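You operate a simulated robot arm through the tools that you are given. There is no shell and no other tool. Be economical: measure what you need, move in short steps, check, and stop when the job is done.

The job below is to be done with a simulated robot arm. You get a single attempt, and the scene is never put back.

JOB
Leak-test the cover at -60 kPa or lower: green tray if it holds five seconds, red tray if not.
Fine: it lies on the test fixture; clamp it, vent knob shut; losing 5 kPa fails it; vent to 0 before unclamping.

The check looks at the end state, three seconds after you hand in, the way a careful person would. Anything else that was tipped, shoved, dropped, spilled or broken makes it a failure. A push-on lid holds only when it is set on centred and level and pressed home; a screw cap is set on level and turned clockwise until tight.

ROBOT AND FRAMES
A 7-joint arm with a two-finger parallel gripper, fixed in place. Base frame: the origin is at the foot of the arm, x ahead of it, y to its left, z up; the work surface is at about z = 860. Lengths are in mm, angles in degrees, forces in N, time in s.
With the tool pointing down near the work surface it reaches from about 240 to 680 mm from the base axis. Its first joint turns from -66.0 to 66.0 degrees. Payload 2.4 kg.
The tool frame sits at the grasp point between the pads (the TCP): z along the fingers, y along the line on which they close. The tips reach 30 mm beyond it. The gripper opens to 94 mm. The fingers are 28 mm wide and 10 mm thick; the gripper's body (50 by 96 mm) begins 55 mm behind the TCP.
Orientation is that of the tool frame in the base frame, as a unit quaternion [w, x, y, z]. With the fingers straight down and closing along the base's y, the tool's x points along the base's -x, its y along +y and its z along -z.

CONTROLS
- The arm moves only by the tool apply_moves. Its argument "targets" is a list that holds one entry, the list of rows, each a list of 6 numbers: the shift along the tool's x, y, z in mm, then the turn, a rotation vector about the tool's x, y, z in degrees. In form: [[[tx, ty, tz, rx, ry, rz], ...]]. A call has 1 to 12 rows; each row shifts and turns the commanded pose from where the row before left it, along the tool's axes as they then stand. "grip" is the closure, from 0 (fully open) to 1 (shut), set as the call begins (left out, the last holds). A row lasts 0.2 s, in which the tool goes at most 50 mm and 8.6 degrees; a call with a longer step from one row to the next is refused whole, and so is a gripper value outside its range. A pose out of reach is approached as far as the arm can. The call stops where the force on the tool passes 40 N (or 10 N more than at its start, if that is more) or the arm is blocked; 0.2 s more then pass. The fingers move at their own pace (about 153 mm/s each) and stop on an object; they squeeze with about 36 N. The grip force told is the motor's: it shows also when the fingers shut on nothing. Time passes only in rows, and 0.2 s behind the last, so rows that do not move let the fingers close. The reply holds the time, the measured pose of the TCP, the force on the tool along the base axes, the opening and the grip force, in the units named above and with some noise, with the torque about the TCP (base axes, N m) and any sound that the robot's microphone picked up.
- Cameras (640 x 400 px; columns grow to the right, rows downward): "scene" is fixed at [40.4, 466.2, 1447]; the picture's right is [-0.74, -0.67, 0.00], its down [-0.28, 0.31, -0.91] and it looks along [0.61, -0.67, -0.42] (base axes); focal length 338 px, centre (320, 200). "wrist" rides on the gripper at [76, 14, -102] in the tool frame; the picture's right is [-0.18, 0.98, 0.00], its down [-0.75, -0.14, -0.64] and it looks along [-0.63, -0.12, 0.77] (tool axes); focal length 243 px, centre (320, 200). There is no depth. A picture from a camera that has moved, and an enlarged one, comes with that camera's place and axes in the base frame and with its lens. The place of the scene camera against the robot may be out by one fixed shift of up to 25 mm in any direction.
- snapshot(camera): a new picture of that camera. It takes no simulated time.
- enlarge(camera, box): a new picture of the part [left, top, right, bottom] of that camera's present view, enlarged. It takes no simulated time.
- job_done(): hands the job in; it is judged then, once.

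Go step by step. Nothing tells you positions but the pictures and the camera data: compare them with the known pose of the tool, close in by small moves and look again before you grip or let go. The budget is 120 turns and 84 pictures, counting those below and the enlarged ones. Unless the task says otherwise, let go and move clear before handing in, and close with one line.

The tools are called as name(argument=value, ...) on one line, values as JSON. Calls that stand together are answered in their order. apply_moves: Moves the arm, as the interface text tells. Its arguments: {"type":"object","properties":{"targets":{"type":"array"},"grip":{"type":"number"}},"required":["targets"]} The other tools are called the same way: snapshot (camera) takes a picture; enlarge (camera, box) takes an enlarged picture of a part of a camera's view; job_done () hands the job in.

At the start:

```text
time_s: 0.0
eef_pos: [304.9, -144.9, 1283.3]
tcp_rot: [0.0, 0.0, 1.0, 0.0]
force: [-0.2, -0.3, 0.9]
torque: [0.0, 0.01, 0.01]
opening: 94.1
finger_force: 0.0
```

scene: 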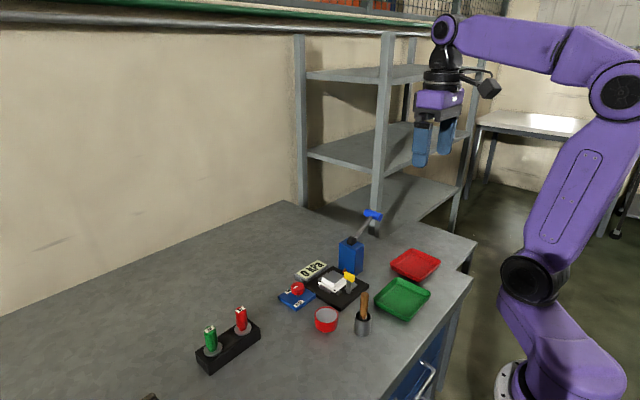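
wrist: 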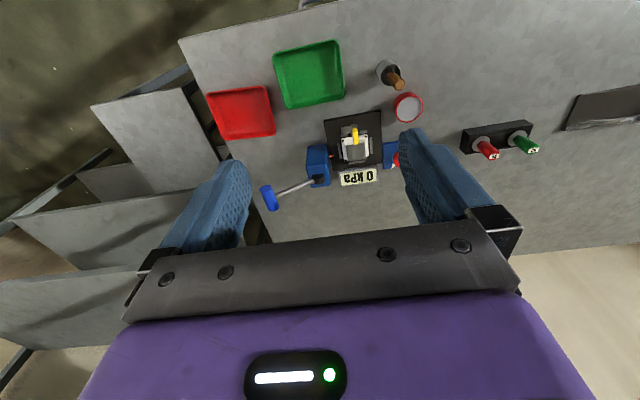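

I see a fixture with a white cover and a yellow clamp, a blue hand pump with a lever, a gauge display, a red knob on a blue block (probably the vent), and the trays. I'll take a closer look first.

enlarge(camera="scene", box=[260, 200, 420, 300])

enlarge(camera="wrist", box=[250, 80, 442, 220])

```text
4.00 times, centred on (340, 250) of scene
camera zoom: at [40.4, 466.2, 1447.0], right [-0.74, -0.67, 0.0], down [-0.28, 0.31, -0.91], along [0.61, -0.67, -0.42], focal length 1353 px, centre (240, 0)
```

zoom: 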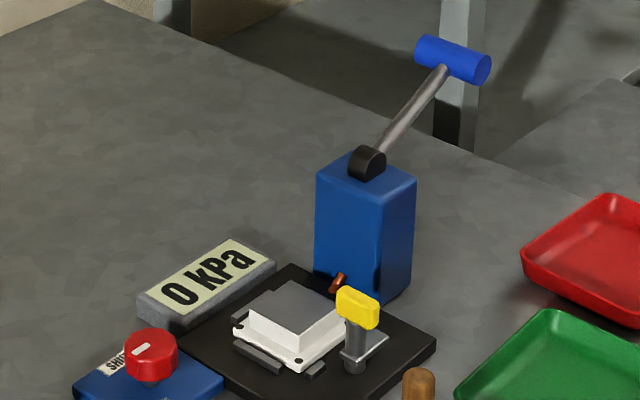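

```text
2.86 times, centred on (346, 150) of wrist
camera zoom: at [229.6, -130.4, 1384.8], right [0.18, 0.98, 0.0], down [0.75, -0.14, 0.64], along [0.63, -0.12, -0.77], focal length 693 px, centre (246, 343)
```

zoom: 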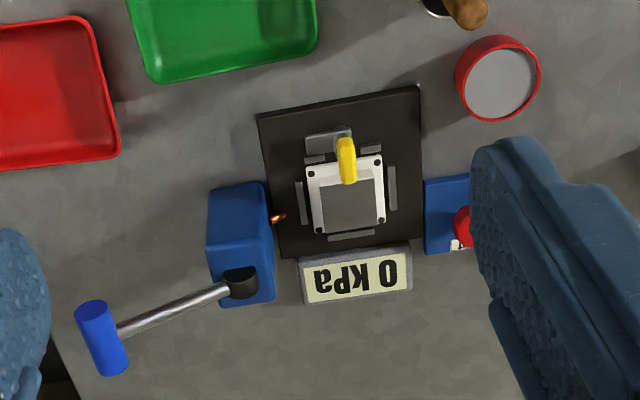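

The cover is near (515, -103), the clamp handle near (466, -99), and the pump lever's T-handle near (519, -290, 1000). I'll move closer for a look at the vent and clamp.

apply_moves(targets=[[[4, 29, 38, 0, 0, 0], [4, 29, 38, 0, 0, 0], [4, 29, 38, 0, 0, 0], [4, 29, 38, 0, 0, 0], [0, 0, 0, 0, 0, 0]]])

snapshot(camera="wrist")

```text
time_s: 1.2
eef_pos: [285.5, -28.9, 1129.3]
tcp_rot: [0.0, 0.0, 1.0, 0.0]
force: [-0.2, -0.1, -0.7]
torque: [0.02, 0.01, 0.02]
opening: 93.9
finger_force: 0.1
```

```text
79 pictures are left
camera wrist: at [210.4, -13.4, 1230.3], right [0.18, 0.98, 0.0], down [0.75, -0.14, 0.64], along [0.63, -0.12, -0.77], focal length 243 px, centre (320, 200)
```

wrist: 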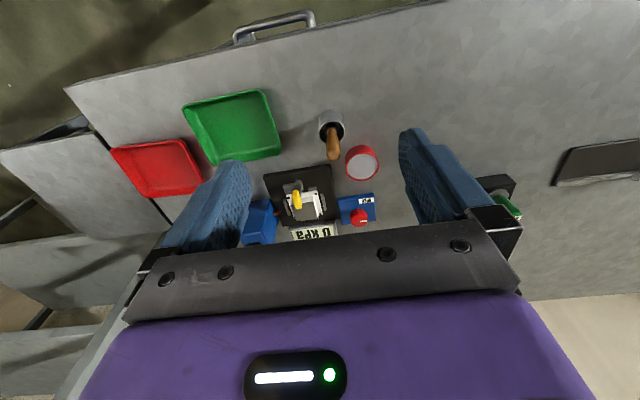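

enlarge(camera="wrist", box=[240, 150, 400, 250])

enlarge(camera="scene", box=[270, 250, 382, 320])

```text
4.00 times, centred on (320, 200) of wrist
camera zoom: at [210.4, -13.4, 1230.3], right [0.18, 0.98, 0.0], down [0.75, -0.14, 0.64], along [0.63, -0.12, -0.77], focal length 970 px, centre (320, 200)
```

zoom: 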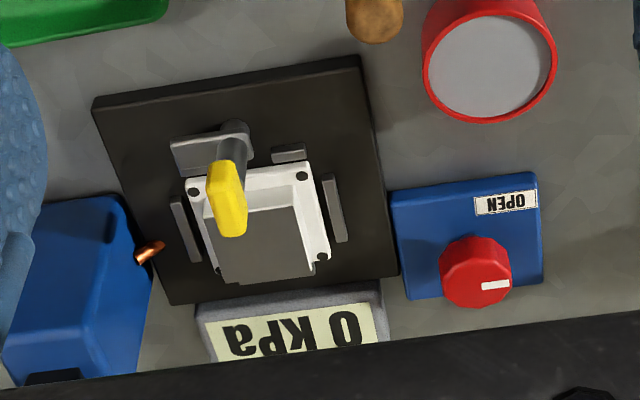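

```text
5.71 times, centred on (326, 285) of scene
camera zoom: at [40.4, 466.2, 1447.0], right [-0.74, -0.67, 0.0], down [-0.28, 0.31, -0.91], along [0.61, -0.67, -0.42], focal length 1932 px, centre (286, -286)
```

zoom: 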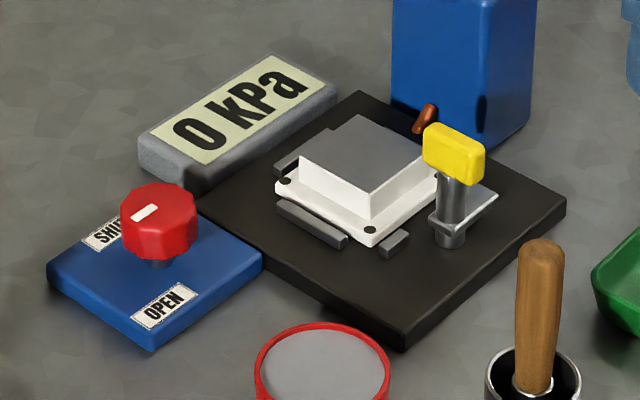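

The bar handle of the swing clamp is near (456, -100, 920) and the vent knob near (533, 0, 905). I want a steeper, closer view of the knob before deciding how to turn it.

apply_moves(targets=[[[-33, 12, 22, 0, 0, 0], [-33, 12, 22, 0, 0, 0], [-33, 12, 22, 0, 0, 0], [-33, 12, 22, 0, 0, 0], [0, 0, 0, 0, 0, 0]]])

snapshot(camera="wrist")

enlarge(camera="wrist", box=[220, 130, 380, 230])

```text
time_s: 2.4
eef_pos: [420.4, 19.9, 1043.5]
tcp_rot: [0.0, 0.0, 1.0, 0.0]
force: [-0.7, 1.0, 0.2]
torque: [-0.02, -0.01, -0.03]
opening: 94.1
finger_force: 0.1
```

```text
76 pictures are left
camera wrist: at [344.5, 35.7, 1144.3], right [0.18, 0.98, 0.0], down [0.75, -0.14, 0.64], along [0.63, -0.12, -0.77], focal length 243 px, centre (320, 200)
```

wrist: 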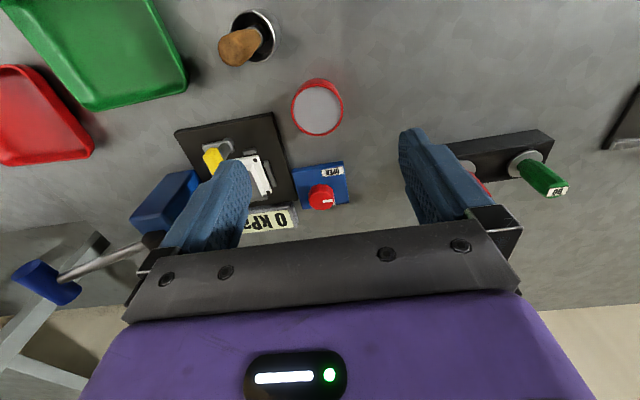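

```text
4.00 times, centred on (300, 180) of wrist
camera zoom: at [344.5, 35.7, 1144.3], right [0.18, 0.98, 0.0], down [0.75, -0.14, 0.64], along [0.63, -0.12, -0.77], focal length 970 px, centre (400, 280)
```

zoom: 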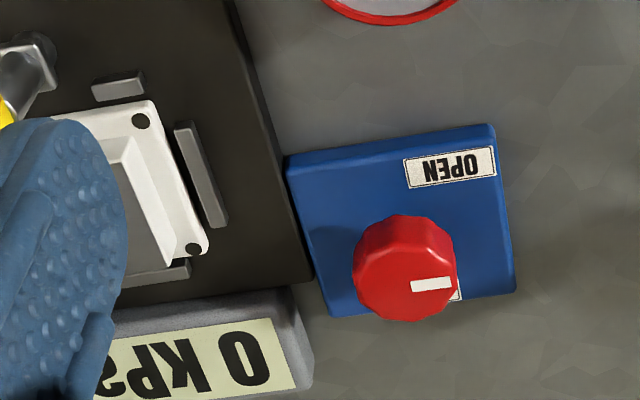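

The vent block is centred at about (540, 1). OPEN is at its -x/+y corner, SHUT is at +x/+y, and the mark sits between them pointing +y, so the knob needs about 50° clockwise. I'll move above it with the fingers partly closed.

apply_moves(targets=[[[-40, -6, 0, 0, 0, 0], [-40, -6, 0, 0, 0, 0], [-40, -7, 0, 0, 0, 0], [0, 0, 40, 0, 0, 0], [0, 0, 38, 0, 0, 0], [0, 0, 0, 0, 0, 0]]], grip=0.36)

snapshot(camera="wrist")

enlarge(camera="scene", box=[250, 220, 410, 320])

```text
time_s: 3.8
eef_pos: [540.9, 3.5, 965.5]
tcp_rot: [0.001, 0.0, 1.0, 0.0]
force: [0.9, -0.4, -0.6]
torque: [-0.03, 0.01, -0.03]
opening: 60.3
finger_force: 0.0
```

```text
74 pictures are left
camera wrist: at [466.4, 17.9, 1066.8], right [0.18, 0.98, 0.0], down [0.75, -0.14, 0.64], along [0.63, -0.12, -0.77], focal length 243 px, centre (320, 200)
```

wrist: 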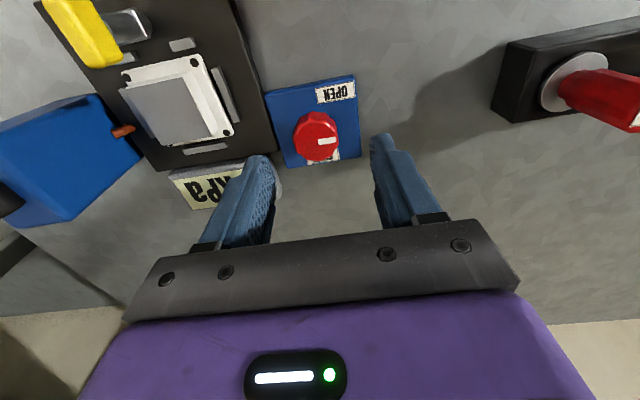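

```text
4.00 times, centred on (330, 270) of scene
camera zoom: at [40.4, 466.2, 1447.0], right [-0.74, -0.67, 0.0], down [-0.28, 0.31, -0.91], along [0.61, -0.67, -0.42], focal length 1353 px, centre (280, -80)
```

zoom: 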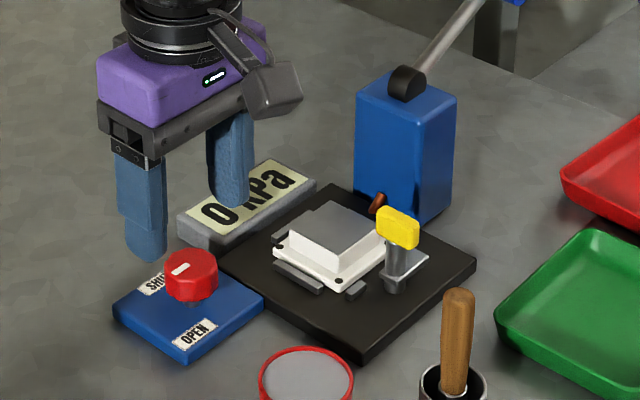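

The tool lines up with the knob at about (540, 2). I'll lower to z≈914 and close on it.

apply_moves(targets=[[[0, -1, 25, 0, 0, 0], [0, 0, 26, 0, 0, 0], [0, 0, 0, 0, 0, 0]]])

enlarge(camera="scene", box=[250, 240, 362, 310])

```text
time_s: 4.6
eef_pos: [542.0, 1.6, 914.2]
tcp_rot: [-0.001, 0.0, 1.0, 0.0]
force: [-0.5, 0.0, -0.3]
torque: [-0.01, -0.03, 0.0]
opening: 60.0
finger_force: 0.1
```

```text
5.71 times, centred on (306, 275) of scene
camera zoom: at [40.4, 466.2, 1447.0], right [-0.74, -0.67, 0.0], down [-0.28, 0.31, -0.91], along [0.61, -0.67, -0.42], focal length 1932 px, centre (400, -229)
```

zoom: 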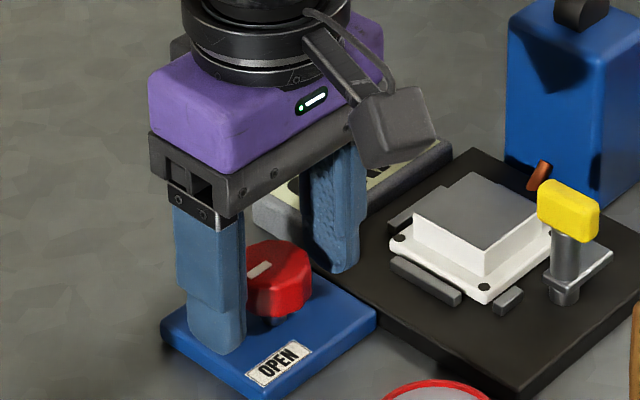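

The fingers straddle the knob clear of the block. I'll close on it and turn clockwise in a first step.

apply_moves(targets=[[[0, 0, 0, 0, 0, 0], [0, 0, 0, 0, 0, 0], [0, 0, 0, 0, 0, 0]]], grip=1.0)

apply_moves(targets=[[[0, 0, 0, 0, 0, 8], [0, 0, 0, 0, 0, 8], [0, 0, 0, 0, 0, 8], [0, 0, 0, 0, 0, 0]]])

enlarge(camera="scene", box=[250, 240, 362, 310])

```text
time_s: 5.4
eef_pos: [542.7, -0.1, 914.7]
tcp_rot: [0.001, 0.001, 1.0, 0.001]
force: [1.8, -15.8, -6.2]
torque: [0.12, -0.41, -0.07]
opening: 33.7
finger_force: 45.5
```

```text
time_s: 6.4
eef_pos: [543.0, 1.1, 914.2]
tcp_rot: [0.001, 0.209, 0.978, 0.001]
force: [8.2, -4.2, 0.3]
torque: [-0.57, 0.22, -0.02]
opening: 33.5
finger_force: 45.1
```

```text
5.71 times, centred on (306, 275) of scene
camera zoom: at [40.5, 466.1, 1447.0], right [-0.74, -0.67, 0.0], down [-0.28, 0.31, -0.91], along [0.61, -0.67, -0.42], focal length 1932 px, centre (400, -229)
```

zoom: 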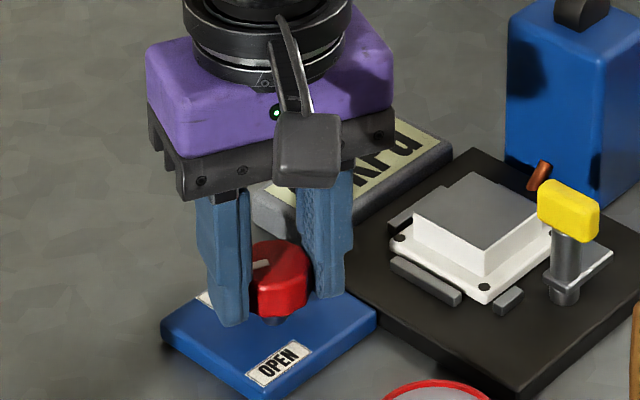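

The knob turned with the gripper at low torque. I'll keep going toward SHUT.

apply_moves(targets=[[[0, 0, 0, 0, 0, 8], [0, 0, 0, 0, 0, 8], [0, 0, 0, 0, 0, 8], [0, 0, 0, 0, 0, 0]]])

enlarge(camera="wrist", box=[240, 80, 400, 180])

enlarge(camera="scene", box=[250, 240, 362, 310])

```text
time_s: 7.6
eef_pos: [543.6, 2.0, 914.3]
tcp_rot: [0.004, 0.407, 0.913, 0.003]
force: [8.2, 2.1, -9.1]
torque: [-0.13, 0.32, 0.04]
opening: 33.7
finger_force: 44.4
stopped in row 4: the force on the tool passed its limit at 40 N (the readings are from after the stop); the commanded pose is now the measured one
```

```text
4.00 times, centred on (320, 130) of wrist
camera zoom: at [502.2, 68.6, 1015.5], right [0.85, 0.52, 0.01], down [0.39, -0.66, 0.65], along [0.34, -0.55, -0.76], focal length 970 px, centre (320, 480)
```

zoom: 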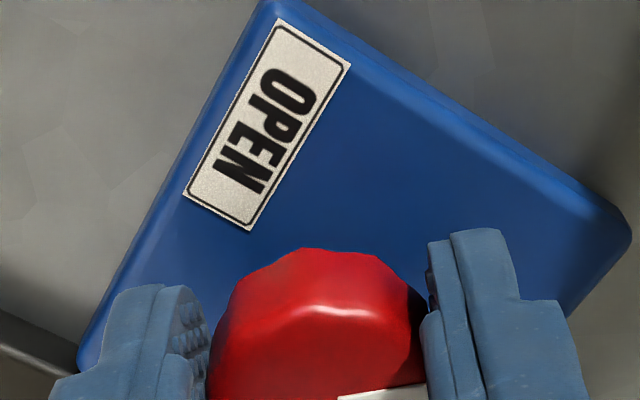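

```text
5.71 times, centred on (306, 275) of scene
camera zoom: at [40.8, 466.3, 1447.0], right [-0.74, -0.67, 0.0], down [-0.28, 0.31, -0.91], along [0.61, -0.67, -0.42], focal length 1932 px, centre (400, -229)
```

zoom: 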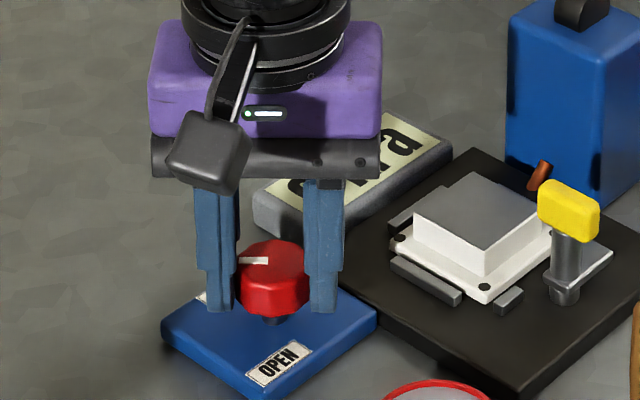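

The force limit tripped at about 48°, which is probably the end stop. I'll let go, lift, and inspect the mark.

apply_moves(targets=[[[0, 0, 0, 0, 0, 0], [0, 0, 0, 0, 0, 0], [0, 0, -40, 0, 0, 0], [0, 0, -40, 0, 0, 0], [0, 0, 0, 0, 0, 0]]], grip=0.36)

enlarge(camera="wrist", box=[240, 80, 400, 180])

enlarge(camera="scene", box=[250, 240, 362, 310])

```text
time_s: 8.8
eef_pos: [539.0, -0.0, 992.8]
tcp_rot: [0.004, 0.407, 0.913, 0.001]
force: [-0.2, 0.1, 0.0]
torque: [-0.03, -0.01, 0.0]
opening: 60.2
finger_force: 0.0
```

```text
4.00 times, centred on (320, 130) of wrist
camera zoom: at [499.7, 66.6, 1094.5], right [0.85, 0.52, 0.01], down [0.39, -0.66, 0.64], along [0.34, -0.55, -0.76], focal length 970 px, centre (320, 480)
```

zoom: 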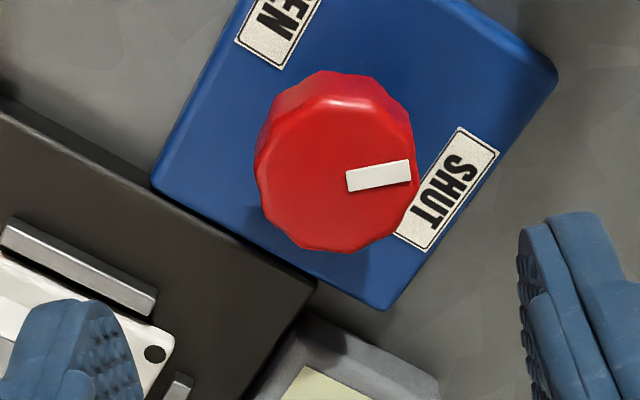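

```text
5.71 times, centred on (306, 275) of scene
camera zoom: at [40.4, 466.2, 1447.0], right [-0.74, -0.67, 0.0], down [-0.28, 0.31, -0.91], along [0.61, -0.67, -0.42], focal length 1932 px, centre (400, -229)
```

zoom: 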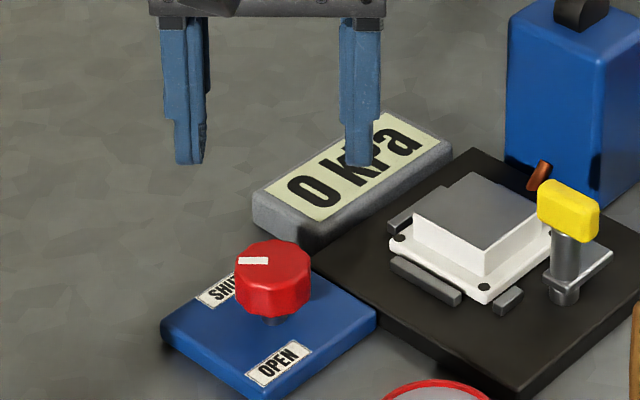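

The mark now points at SHUT. Next I'll turn the tool back square and move above the yellow clamp bar.

apply_moves(targets=[[[0, 0, -10, 0, 0, -8], [0, 0, -10, 0, 0, -8], [0, 0, -10, 0, 0, -8], [0, 0, -5, 0, 0, -8], [0, 0, -5, 0, 0, -8], [0, 0, 0, 0, 0, -8], [28, -33, 0, 0, 0, 0], [28, -33, 0, 0, 0, 0], [27, -34, 0, 0, 0, 0], [0, 0, 40, 0, 0, 0], [0, 0, 0, 0, 0, 0]]])

snapshot(camera="wrist")

enlarge(camera="scene", box=[290, 230, 402, 300])

```text
time_s: 11.2
eef_pos: [458.2, -97.0, 994.8]
tcp_rot: [0.005, 0.0, 1.0, 0.0]
force: [-0.1, 0.2, -0.4]
torque: [-0.02, -0.02, 0.01]
opening: 60.4
finger_force: 0.0
```

```text
66 pictures are left
camera wrist: at [381.3, -82.7, 1095.6], right [0.18, 0.98, 0.0], down [0.75, -0.14, 0.65], along [0.64, -0.12, -0.76], focal length 243 px, centre (320, 200)
```

wrist: 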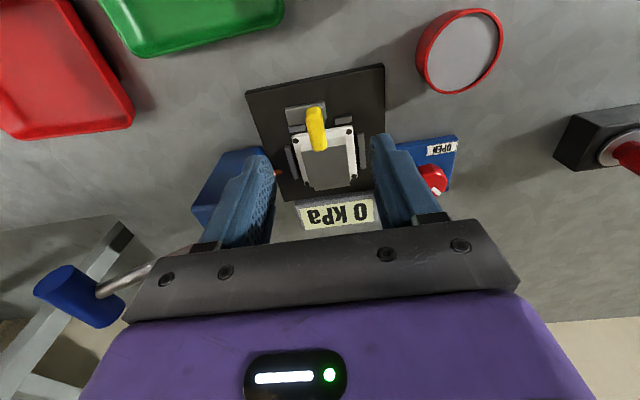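

```text
5.71 times, centred on (346, 265) of scene
camera zoom: at [40.4, 466.2, 1447.0], right [-0.74, -0.67, 0.0], down [-0.28, 0.31, -0.91], along [0.61, -0.67, -0.42], focal length 1932 px, centre (171, -171)
```

zoom: 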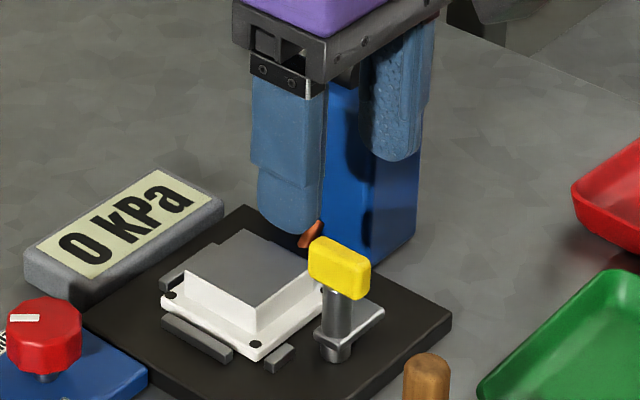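

enlarge(camera="wrist", box=[256, 80, 384, 160])

```text
5.00 times, centred on (320, 120) of wrist
camera zoom: at [381.3, -82.7, 1095.6], right [0.18, 0.98, 0.0], down [0.75, -0.14, 0.65], along [0.64, -0.12, -0.76], focal length 1213 px, centre (320, 600)
```

zoom: 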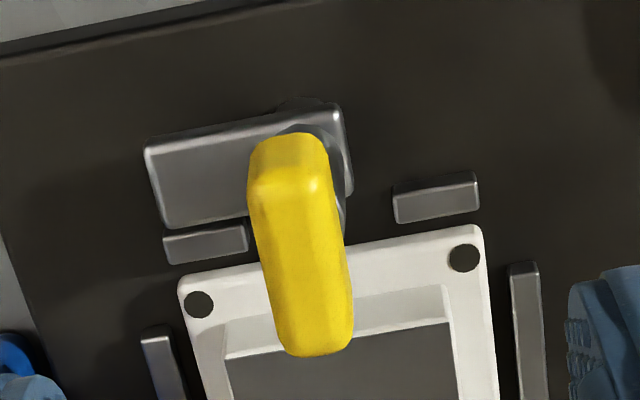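

The bar runs along x, about 446–472 at y≈-100, z 909–928, on the post. I'll lower onto it, grip, and swing it counter-clockwise so the arm goes from -y over to the cover at +x.

apply_moves(targets=[[[0, -3, 30, 0, 0, 0], [0, 0, 30, 0, 0, 0], [0, 0, 0, 0, 0, 0]]])

apply_moves(targets=[[[0, 0, 0, 0, 0, 0], [0, 0, 0, 0, 0, 0], [0, 0, 0, 0, 0, 0]]], grip=1.0)

enlarge(camera="scene", box=[290, 230, 402, 300])

```text
time_s: 12.0
eef_pos: [458.9, -100.8, 933.2]
tcp_rot: [0.005, 0.0, 1.0, 0.001]
force: [-0.8, 0.2, 0.1]
torque: [-0.04, 0.02, 0.02]
opening: 60.1
finger_force: 0.0
```

```text
time_s: 12.8
eef_pos: [457.7, -99.7, 933.9]
tcp_rot: [0.004, 0.0, 1.0, 0.001]
force: [-0.7, -0.1, -4.4]
torque: [-0.03, -0.52, -0.01]
opening: 16.4
finger_force: 45.3
```

```text
5.71 times, centred on (346, 265) of scene
camera zoom: at [40.4, 466.2, 1447.0], right [-0.74, -0.67, 0.0], down [-0.28, 0.31, -0.91], along [0.61, -0.67, -0.42], focal length 1932 px, centre (171, -171)
```

zoom: 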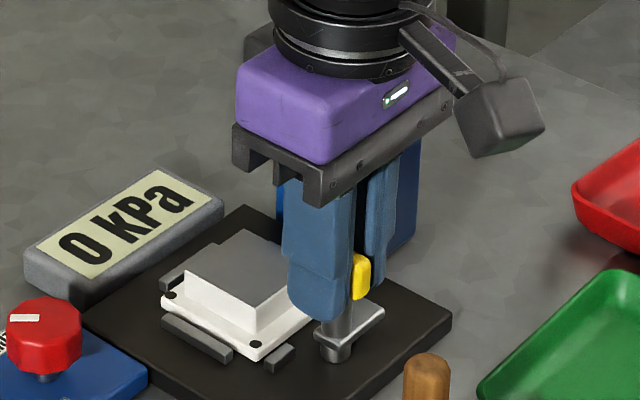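

Gripped at 16 mm. I'll try a first part of the counter-clockwise swing.

apply_moves(targets=[[[0, 0, 0, 0, 0, -8], [0, 0, 0, 0, 0, -8], [0, 0, 0, 0, 0, -8], [0, 0, 0, 0, 0, 0]]])

enlarge(camera="scene", box=[290, 230, 402, 300])

```text
time_s: 13.8
eef_pos: [458.0, -100.4, 934.6]
tcp_rot: [0.005, -0.211, 0.978, 0.001]
force: [-2.4, 16.1, 24.0]
torque: [0.08, 1.33, -0.01]
opening: 13.4
finger_force: 44.9
```

```text
5.71 times, centred on (346, 265) of scene
camera zoom: at [40.0, 466.8, 1446.8], right [-0.74, -0.67, 0.0], down [-0.28, 0.31, -0.91], along [0.61, -0.67, -0.42], focal length 1932 px, centre (171, -171)
```

zoom: 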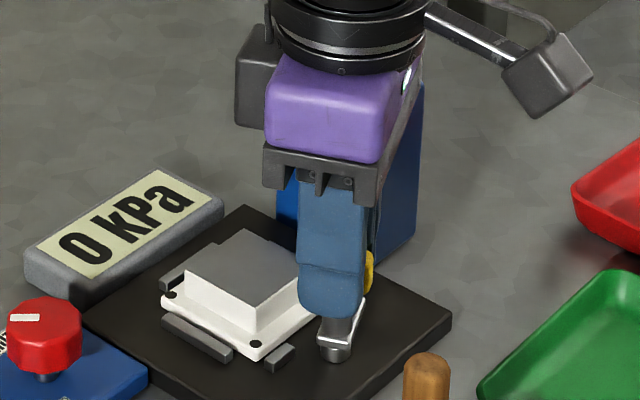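

The arm appears to have swung part way, but there's a 24 N upward load and the opening shrank. I'll release, lift a little and look.

apply_moves(targets=[[[0, 0, 0, 0, 0, 0], [0, 0, 0, 0, 0, 0], [0, 0, -40, 0, 0, 0], [0, 0, 0, 0, 0, 0]]], grip=0.36)

enlarge(camera="scene", box=[290, 230, 402, 300])

enlarge(camera="wrist", box=[240, 60, 400, 160])

```text
time_s: 14.8
eef_pos: [457.4, -102.0, 973.5]
tcp_rot: [0.005, -0.207, 0.978, 0.0]
force: [0.3, 0.0, -0.2]
torque: [0.0, 0.0, -0.02]
opening: 60.3
finger_force: 0.0
```

```text
5.71 times, centred on (346, 265) of scene
camera zoom: at [40.4, 466.2, 1447.0], right [-0.74, -0.67, 0.0], down [-0.28, 0.31, -0.91], along [0.61, -0.67, -0.42], focal length 1932 px, centre (171, -171)
```

zoom: 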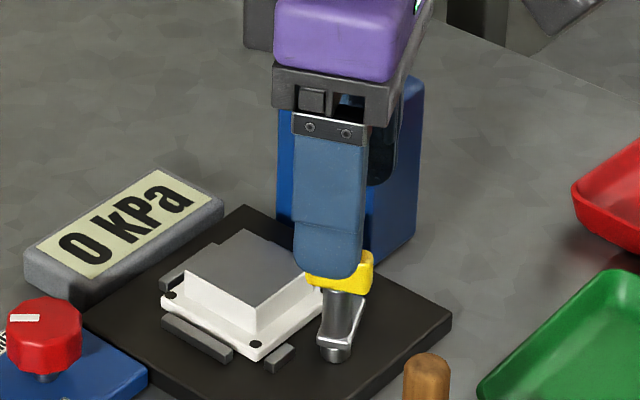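

```text
4.00 times, centred on (320, 110) of wrist
camera zoom: at [381.1, -119.9, 1074.2], right [-0.23, 0.97, 0.0], down [0.74, 0.18, 0.65], along [0.63, 0.15, -0.76], focal length 970 px, centre (320, 560)
```

zoom: 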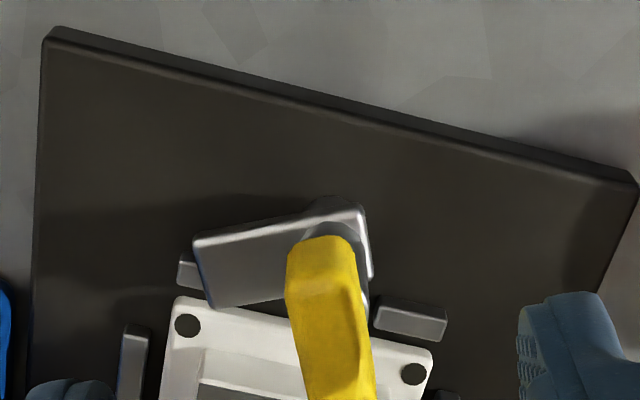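

The arm swung about 24° with the tool as hoped. I'll regrip slightly lower and continue the swing.

apply_moves(targets=[[[0, 1, 22, 0, 0, 0], [0, 0, 22, 0, 0, 0], [0, 0, 0, 0, 0, 0]]])

apply_moves(targets=[[[0, 0, 0, 0, 0, 0], [0, 0, 0, 0, 0, 0], [0, 0, 0, 0, 0, 0], [0, 0, 0, 0, 0, -6], [0, 0, 0, 0, 0, -6], [0, 0, 0, 0, 0, -6], [0, 0, 0, 0, 0, -6], [0, 0, 0, 0, 0, -6], [0, 0, 0, 0, 0, 0]]], grip=1.0)

enlarge(camera="scene", box=[290, 230, 402, 300])

```text
time_s: 15.6
eef_pos: [458.8, -99.9, 929.5]
tcp_rot: [0.004, -0.208, 0.978, 0.0]
force: [0.3, -0.3, -0.4]
torque: [-0.02, -0.01, 0.01]
opening: 60.2
finger_force: 0.1
```

```text
time_s: 17.6
eef_pos: [458.2, -99.7, 930.2]
tcp_rot: [0.003, -0.455, 0.891, 0.0]
force: [4.1, 15.0, -34.6]
torque: [0.23, -0.16, 0.03]
opening: 16.4
finger_force: 45.2
```

```text
5.71 times, centred on (346, 265) of scene
camera zoom: at [41.0, 466.5, 1446.9], right [-0.74, -0.67, 0.0], down [-0.28, 0.31, -0.91], along [0.61, -0.67, -0.42], focal length 1932 px, centre (171, -171)
```

zoom: 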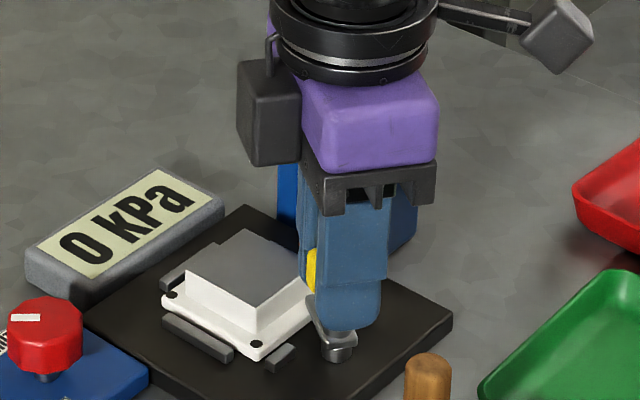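

It is rotating well at 54°, with the bar pulling the tool down, so I'll follow downward slightly and finish the swing.

apply_moves(targets=[[[0, 0, 2, 0, 0, 0], [0, 0, 0, 0, 0, -6], [0, 0, 0, 0, 0, -6], [0, 0, 0.5, 0, 0, -6], [0, 0, 0, 0, 0, 0]]])

enlarge(camera="scene", box=[290, 230, 402, 300])

```text
time_s: 18.8
eef_pos: [457.2, -100.9, 927.7]
tcp_rot: [0.004, -0.589, 0.808, -0.003]
force: [-14.3, 16.1, 38.2]
torque: [0.03, 0.11, 0.0]
opening: 16.3
finger_force: 44.8
```

```text
5.71 times, centred on (346, 265) of scene
camera zoom: at [39.4, 466.8, 1446.8], right [-0.74, -0.67, 0.0], down [-0.28, 0.31, -0.91], along [0.61, -0.67, -0.42], focal length 1932 px, centre (171, -171)
```

zoom: 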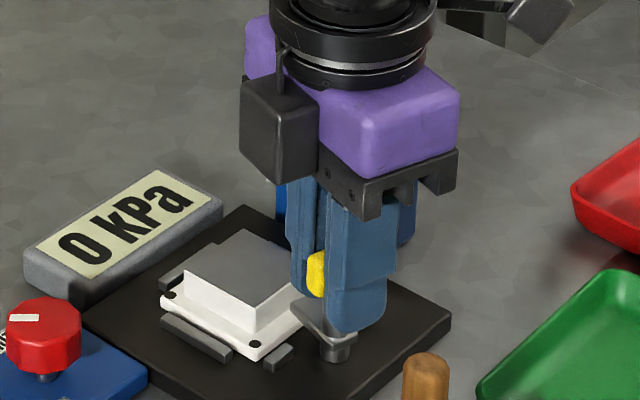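

At about 72°, with the vertical load now reversed. I'll ease up 1.5 mm and turn the rest.

apply_moves(targets=[[[0, 0, -1.5, 0, 0, 0], [0, 0, 0, 0, 0, -5], [0, 0, 0, 0, 0, -5], [0, 0, 0, 0, 0, -4], [0, 0, 0, 0, 0, -4], [0, 0, 0, 0, 0, 0]]])

enlarge(camera="scene", box=[290, 230, 402, 300])

```text
time_s: 20.2
eef_pos: [459.4, -100.2, 928.0]
tcp_rot: [-0.003, 0.708, -0.706, 0.002]
force: [-3.0, 3.5, -30.9]
torque: [0.52, -0.01, -0.03]
opening: 16.3
finger_force: 45.2
```

```text
5.71 times, centred on (346, 265) of scene
camera zoom: at [40.8, 466.2, 1447.0], right [-0.74, -0.67, 0.0], down [-0.28, 0.31, -0.91], along [0.61, -0.67, -0.42], focal length 1932 px, centre (171, -171)
```

zoom: 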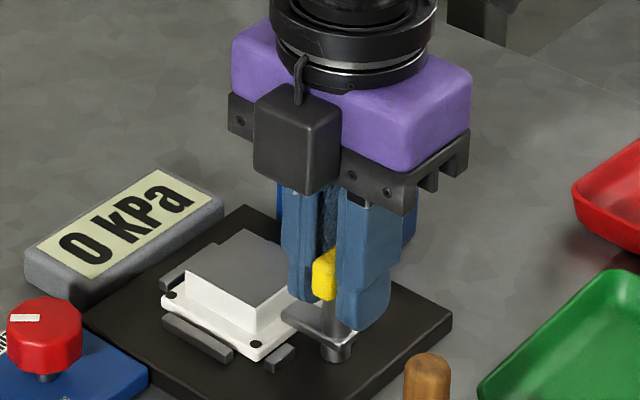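

The arm now points over the cover's flange. I'll release and lift to look.

apply_moves(targets=[[[0, 0, 0, 0, 0, 0], [0, 0, 0, 0, 0, 0], [0, 0, -45, 0, 0, 0], [0, 0, 0, 0, 0, 0]]], grip=0.36)

enlarge(camera="scene", box=[290, 230, 402, 300])

enlarge(camera="wrist", box=[240, 60, 400, 160])

```text
time_s: 21.2
eef_pos: [458.8, -99.5, 974.3]
tcp_rot: [0.004, -0.707, 0.708, -0.003]
force: [0.4, -0.1, 0.7]
torque: [0.0, 0.01, 0.01]
opening: 60.1
finger_force: 0.0
```

```text
5.71 times, centred on (346, 265) of scene
camera zoom: at [40.4, 466.2, 1447.0], right [-0.74, -0.67, 0.0], down [-0.28, 0.31, -0.91], along [0.61, -0.67, -0.42], focal length 1932 px, centre (171, -171)
```

zoom: 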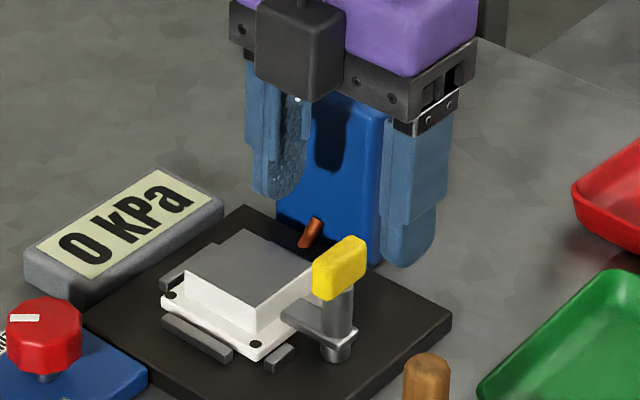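

```text
4.00 times, centred on (320, 110) of wrist
camera zoom: at [443.2, -175.3, 1075.9], right [-0.98, 0.18, -0.01], down [0.14, 0.75, 0.64], along [0.12, 0.63, -0.76], focal length 970 px, centre (320, 560)
```

zoom: 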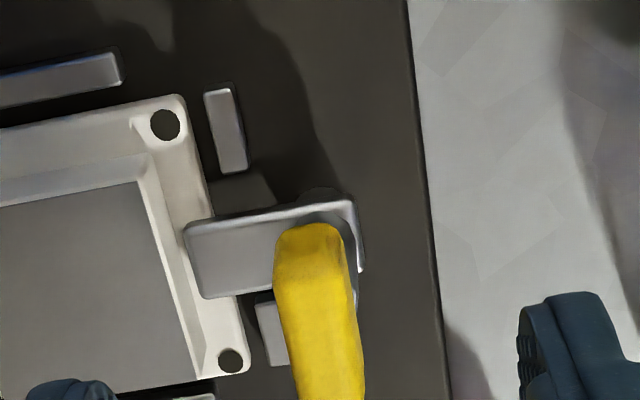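

enlarge(camera="scene", box=[320, 260, 368, 290])

```text
13.33 times, centred on (344, 275) of scene
camera zoom: at [40.4, 466.2, 1447.0], right [-0.74, -0.67, 0.0], down [-0.28, 0.31, -0.91], along [0.61, -0.67, -0.42], focal length 4509 px, centre (0, -800)
```

zoom: 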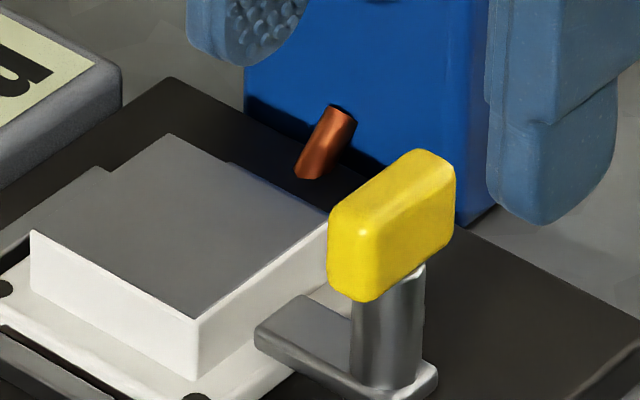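

The arm lies over the flange. I'll regrip briefly and check whether the clamp has an end stop a bit further on.

apply_moves(targets=[[[0, 0, 22, 0, 0, 0], [0, 0, 23, 0, 0, 0], [0, 0, 0, 0, 0, 0]]])

apply_moves(targets=[[[0, 0, 0, 0, 0, 0], [0, 0, 0, 0, 0, 0], [0, 0, 0, 0, 0, 0], [0, 0, 0, 0, 0, -4], [0, 0, 0, 0, 0, -4], [0, 0, 0, 0, 0, 0]]], grip=1.0)

apply_moves(targets=[[[0, 0, 0, 0, 0, 0], [0, 0, 0, 0, 0, 0], [0, 0, -45, 0, 0, 0], [0, 0, 0, 0, 0, 0]]], grip=0.36)

enlarge(camera="wrist", box=[240, 60, 400, 160])

```text
time_s: 22.0
eef_pos: [456.6, -101.8, 928.9]
tcp_rot: [0.004, -0.707, 0.707, -0.003]
force: [0.5, 0.1, -0.3]
torque: [0.01, 0.01, 0.02]
opening: 60.1
finger_force: 0.1
```

```text
time_s: 23.4
eef_pos: [457.4, -101.3, 928.6]
tcp_rot: [-0.004, 0.754, -0.657, 0.003]
force: [-1.4, -4.6, 20.7]
torque: [0.85, 0.03, -1.26]
opening: 19.1
finger_force: 45.7
```

```text
time_s: 24.4
eef_pos: [458.3, -102.9, 974.8]
tcp_rot: [-0.003, 0.754, -0.656, 0.003]
force: [-0.2, 0.2, -0.4]
torque: [0.0, 0.01, -0.02]
opening: 60.0
finger_force: 0.0
```

```text
4.00 times, centred on (320, 110) of wrist
camera zoom: at [454.5, -179.3, 1076.2], right [-1.0, 0.05, -0.01], down [0.03, 0.77, 0.64], along [0.04, 0.64, -0.77], focal length 970 px, centre (320, 560)
```

zoom: 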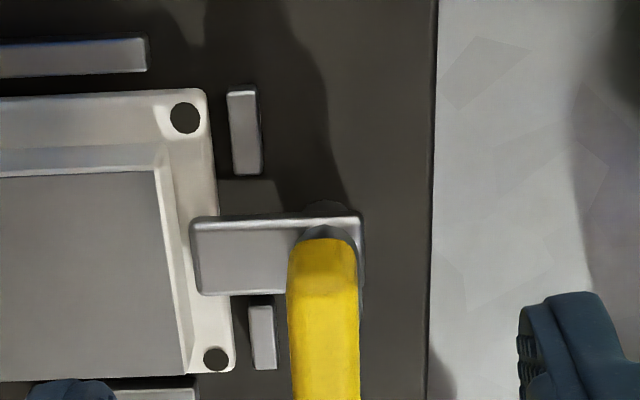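

There is a clear stop at 90° (torque -1.26 N·m), so the cover is clamped. I'll go up and rotate back for the pump handle.

apply_moves(targets=[[[0, 0, -45, 0, 0, 0], [0, 0, -45, 0, 0, 0], [0, 0, -30, 0, 0, 8.2], [0, 0, 0, 0, 0, 8.2], [0, 0, 0, 0, 0, 8.2], [0, 0, 0, 0, 0, 8.2], [0, 0, 0, 0, 0, 8.2], [0, 0, 0, 0, 0, 8.2], [0, 0, 0, 0, 0, 8.2], [0, 0, 0, 0, 0, 8.2], [0, 0, 0, 0, 0, 8.2], [0, 0, 0, 0, 0, 8.2]]], grip=0.2)

apply_moves(targets=[[[0, 0, 0, 0, 0, 8.2], [0, 0, 0, 0, 0, 7.5], [30, -30, 0, 0, 0, 0], [30, -30, 0, 0, 0, 0], [0, 0, 0, 0, 0, 0]]])

snapshot(camera="wrist")

enlarge(camera="scene", box=[310, 190, 422, 260])

```text
time_s: 27.0
eef_pos: [457.1, -100.8, 1093.6]
tcp_rot: [0.005, -0.137, 0.99, 0.001]
force: [-0.8, 0.5, 0.3]
torque: [0.01, 0.0, 0.01]
opening: 75.2
finger_force: 0.0
```

```text
time_s: 28.2
eef_pos: [398.2, -161.3, 1092.7]
tcp_rot: [0.004, -0.003, 1.0, 0.001]
force: [0.3, -0.5, -0.2]
torque: [-0.03, -0.01, 0.03]
opening: 75.1
finger_force: 0.0
```

```text
52 pictures are left
camera wrist: at [321.7, -146.8, 1193.9], right [0.18, 0.98, 0.0], down [0.75, -0.14, 0.65], along [0.64, -0.11, -0.76], focal length 243 px, centre (320, 200)
```

wrist: 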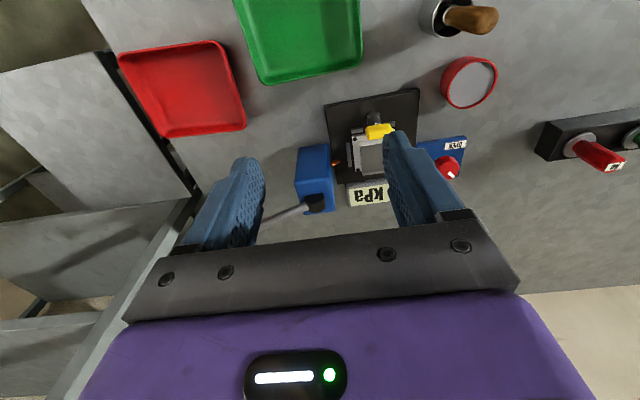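

```text
5.71 times, centred on (366, 225) of scene
camera zoom: at [40.4, 466.2, 1447.0], right [-0.74, -0.67, 0.0], down [-0.28, 0.31, -0.91], along [0.61, -0.67, -0.42], focal length 1932 px, centre (57, 57)
```

zoom: 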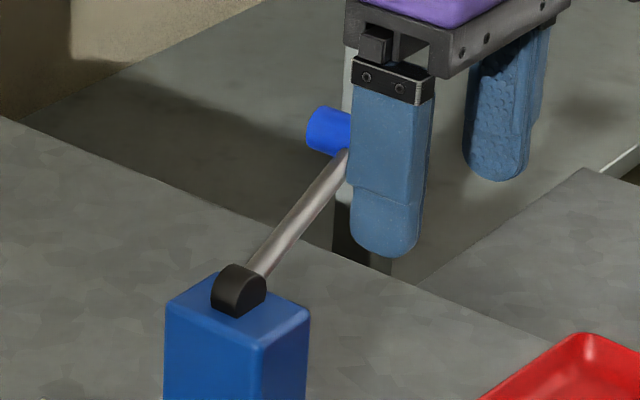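

The handle is hidden behind a finger, so I'll shift sideways to get it between the fingers in view.

apply_moves(targets=[[[-10, -38, -6, 0, 0, 0], [-10, -38, -6, 0, 0, 0], [-10, -38, -6, 0, 0, 0], [0, 0, 0, 0, 0, 0]]])

snapshot(camera="wrist")

enlarge(camera="scene", box=[310, 190, 422, 260])

```text
time_s: 29.2
eef_pos: [429.9, -277.1, 1108.0]
tcp_rot: [0.004, -0.003, 1.0, 0.001]
force: [0.2, -0.6, 0.6]
torque: [0.02, 0.0, 0.04]
opening: 75.4
finger_force: 0.0
```

```text
50 pictures are left
camera wrist: at [352.7, -262.7, 1208.8], right [0.18, 0.98, 0.0], down [0.75, -0.14, 0.65], along [0.64, -0.11, -0.76], focal length 243 px, centre (320, 200)
```

wrist: 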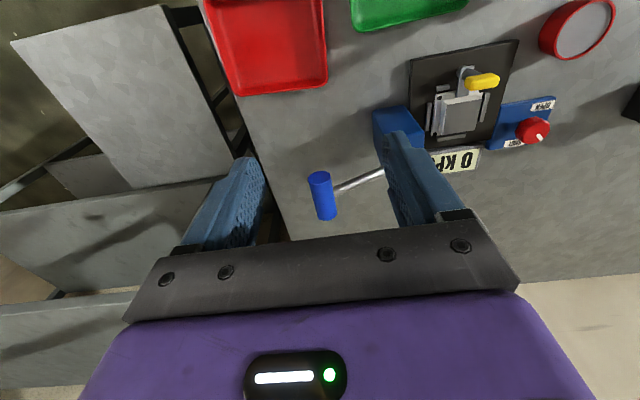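

```text
5.71 times, centred on (366, 225) of scene
camera zoom: at [40.4, 466.2, 1447.0], right [-0.74, -0.67, 0.0], down [-0.28, 0.31, -0.91], along [0.61, -0.67, -0.42], focal length 1932 px, centre (57, 57)
```

zoom: 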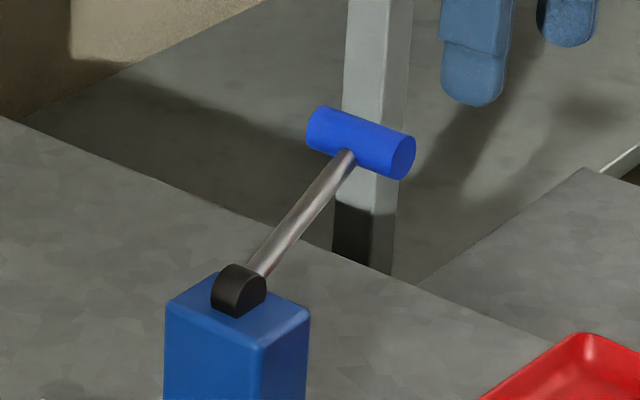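

Triangulated handle centre: (515, -289, 1009), a T-bar along x. The rod blocks a centred grip, so I'll take its near half at x≈493. First I'll go above it.

apply_moves(targets=[[[-32, -6, 14, 0, 0, 0], [-31, -6, 14, 0, 0, 0], [0, 0, 0, 0, 0, 0]]])

snapshot(camera="wrist")

enlarge(camera="scene", box=[310, 170, 422, 240])

```text
time_s: 30.0
eef_pos: [488.0, -283.5, 1079.2]
tcp_rot: [0.004, -0.002, 1.0, 0.001]
force: [0.8, -0.6, 0.5]
torque: [-0.04, 0.0, 0.0]
opening: 75.2
finger_force: 0.0
```

```text
48 pictures are left
camera wrist: at [412.4, -269.4, 1180.6], right [0.18, 0.98, 0.0], down [0.75, -0.14, 0.65], along [0.64, -0.11, -0.76], focal length 243 px, centre (320, 200)
```

wrist: 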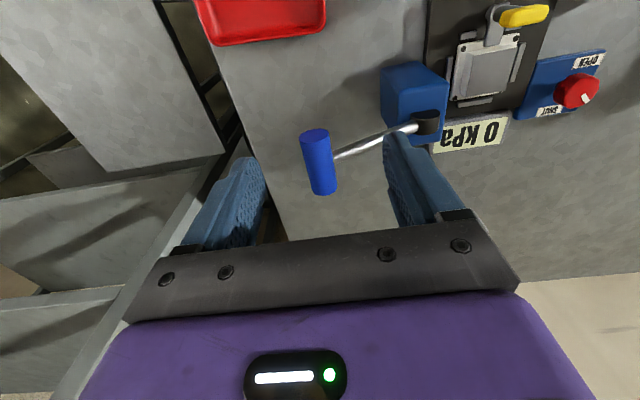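

```text
5.71 times, centred on (366, 205) of scene
camera zoom: at [40.4, 466.2, 1447.0], right [-0.74, -0.67, 0.0], down [-0.28, 0.31, -0.91], along [0.61, -0.67, -0.42], focal length 1932 px, centre (57, 171)
```

zoom: 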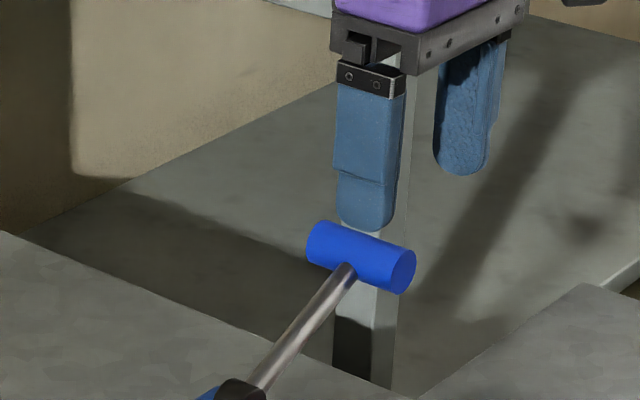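

The handle spans x≈489–548, about 21 mm thick. I'll descend to its height, then grip.

apply_moves(targets=[[[-5, -5, 0, 0, 0, 0], [0, 0, 35, 0, 0, 0], [0, 0, 35, 0, 0, 0], [0, 0, 0, 0, 0, 0]]])

enlarge(camera="scene", box=[310, 170, 422, 240])

snapshot(camera="wrist")

```text
time_s: 31.0
eef_pos: [494.9, -288.5, 1011.2]
tcp_rot: [0.004, -0.002, 1.0, 0.001]
force: [-0.4, 0.3, -0.3]
torque: [-0.01, -0.02, -0.01]
opening: 75.6
finger_force: 0.1
```

```text
5.71 times, centred on (366, 205) of scene
camera zoom: at [40.4, 466.2, 1447.0], right [-0.74, -0.67, 0.0], down [-0.28, 0.31, -0.91], along [0.61, -0.67, -0.42], focal length 1932 px, centre (57, 171)
```

zoom: 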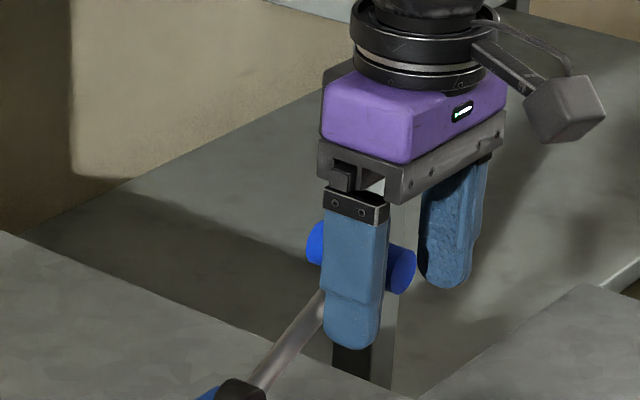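

```text
45 pictures are left
camera wrist: at [418.6, -274.5, 1112.3], right [0.18, 0.98, 0.0], down [0.75, -0.14, 0.65], along [0.64, -0.11, -0.76], focal length 243 px, centre (320, 200)
```

wrist: 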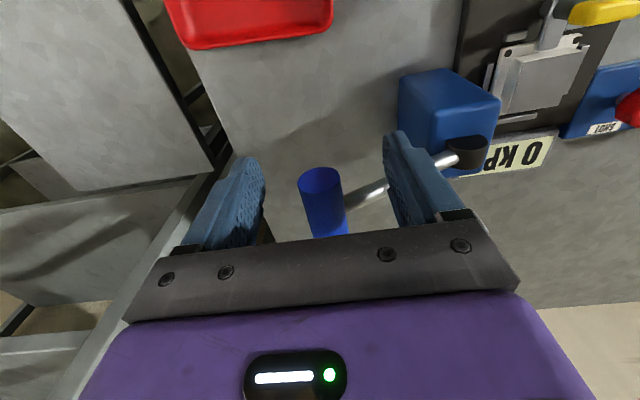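

Alignment looks right, with the finger edge just short of the rod. Closing.

apply_moves(targets=[[[0, 0, 0, 0, 0, 0], [0, 0, 0, 0, 0, 0], [0, 0, 0, 0, 0, 0]]], grip=1.0)

snapshot(camera="wrist")

```text
time_s: 31.8
eef_pos: [495.1, -289.3, 1012.7]
tcp_rot: [0.005, -0.003, 1.0, 0.001]
force: [1.7, -4.2, -5.1]
torque: [-0.05, 0.03, -0.07]
opening: 26.2
finger_force: 45.0
```

```text
44 pictures are left
camera wrist: at [418.6, -275.1, 1112.4], right [0.18, 0.98, 0.0], down [0.75, -0.14, 0.65], along [0.64, -0.11, -0.76], focal length 243 px, centre (320, 200)
```

wrist: 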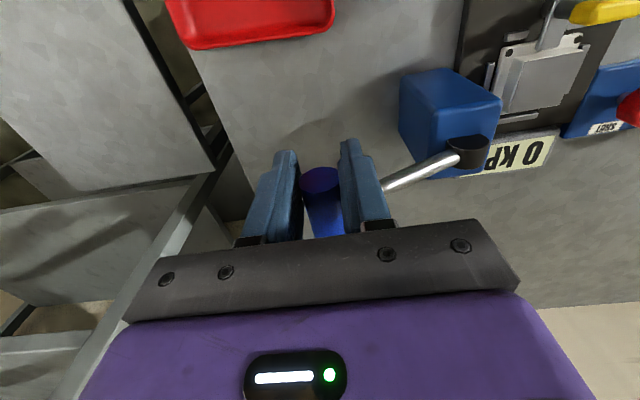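

Gripped at 26 mm. I'll push down gently along the lever's arc and watch the gauge.

apply_moves(targets=[[[0, -3, 9, 0, 0, 0], [0, -3, 9, 0, 0, 0], [0, -2, 9, 0, 0, 0], [0, -1, 9, 0, 0, 0], [0, 0, 0, 0, 0, 0]]])

enlarge(camera="scene", box=[280, 190, 440, 290])

```text
time_s: 33.0
eef_pos: [495.0, -298.6, 978.9]
tcp_rot: [0.001, -0.003, 1.0, 0.003]
force: [-19.7, 12.5, 3.7]
torque: [0.43, -0.17, 0.09]
opening: 23.4
finger_force: 44.2
```

```text
4.00 times, centred on (360, 240) of scene
camera zoom: at [39.7, 466.6, 1446.9], right [-0.74, -0.67, 0.0], down [-0.28, 0.31, -0.91], along [0.61, -0.67, -0.42], focal length 1353 px, centre (160, 40)
```

zoom: 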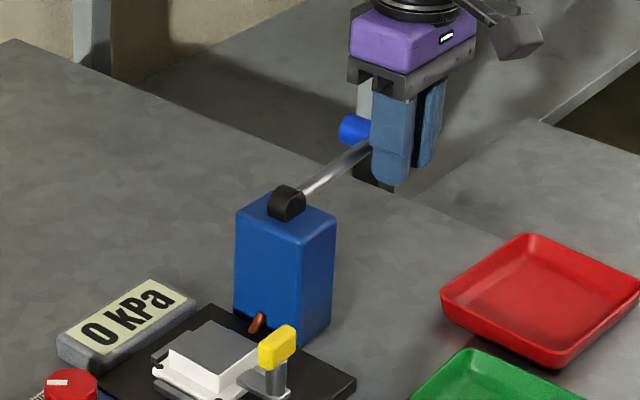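

The lever moves easily with no reading yet. Continuing down the stroke.

apply_moves(targets=[[[0, 0, 9, 0, 0, 0], [0, 0, 9, 0, 0, 0], [0, 1, 9, 0, 0, 0], [0, 2, 9, 0, 0, 0], [0, 3, 9, 0, 0, 0], [0, 0, 0, 0, 0, 0]]])

enlarge(camera="scene", box=[280, 190, 440, 290])

```text
time_s: 34.4
eef_pos: [495.7, -291.5, 932.9]
tcp_rot: [0.0, -0.002, 1.0, 0.003]
force: [-24.0, 17.8, 16.0]
torque: [0.87, 0.01, 0.14]
opening: 23.6
finger_force: 45.1
```

```text
4.00 times, centred on (360, 240) of scene
camera zoom: at [39.5, 466.8, 1446.8], right [-0.74, -0.67, 0.0], down [-0.28, 0.31, -0.91], along [0.61, -0.67, -0.42], focal length 1353 px, centre (160, 40)
```

zoom: 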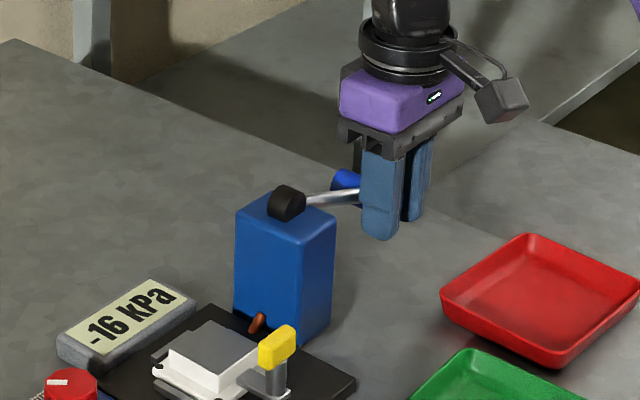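

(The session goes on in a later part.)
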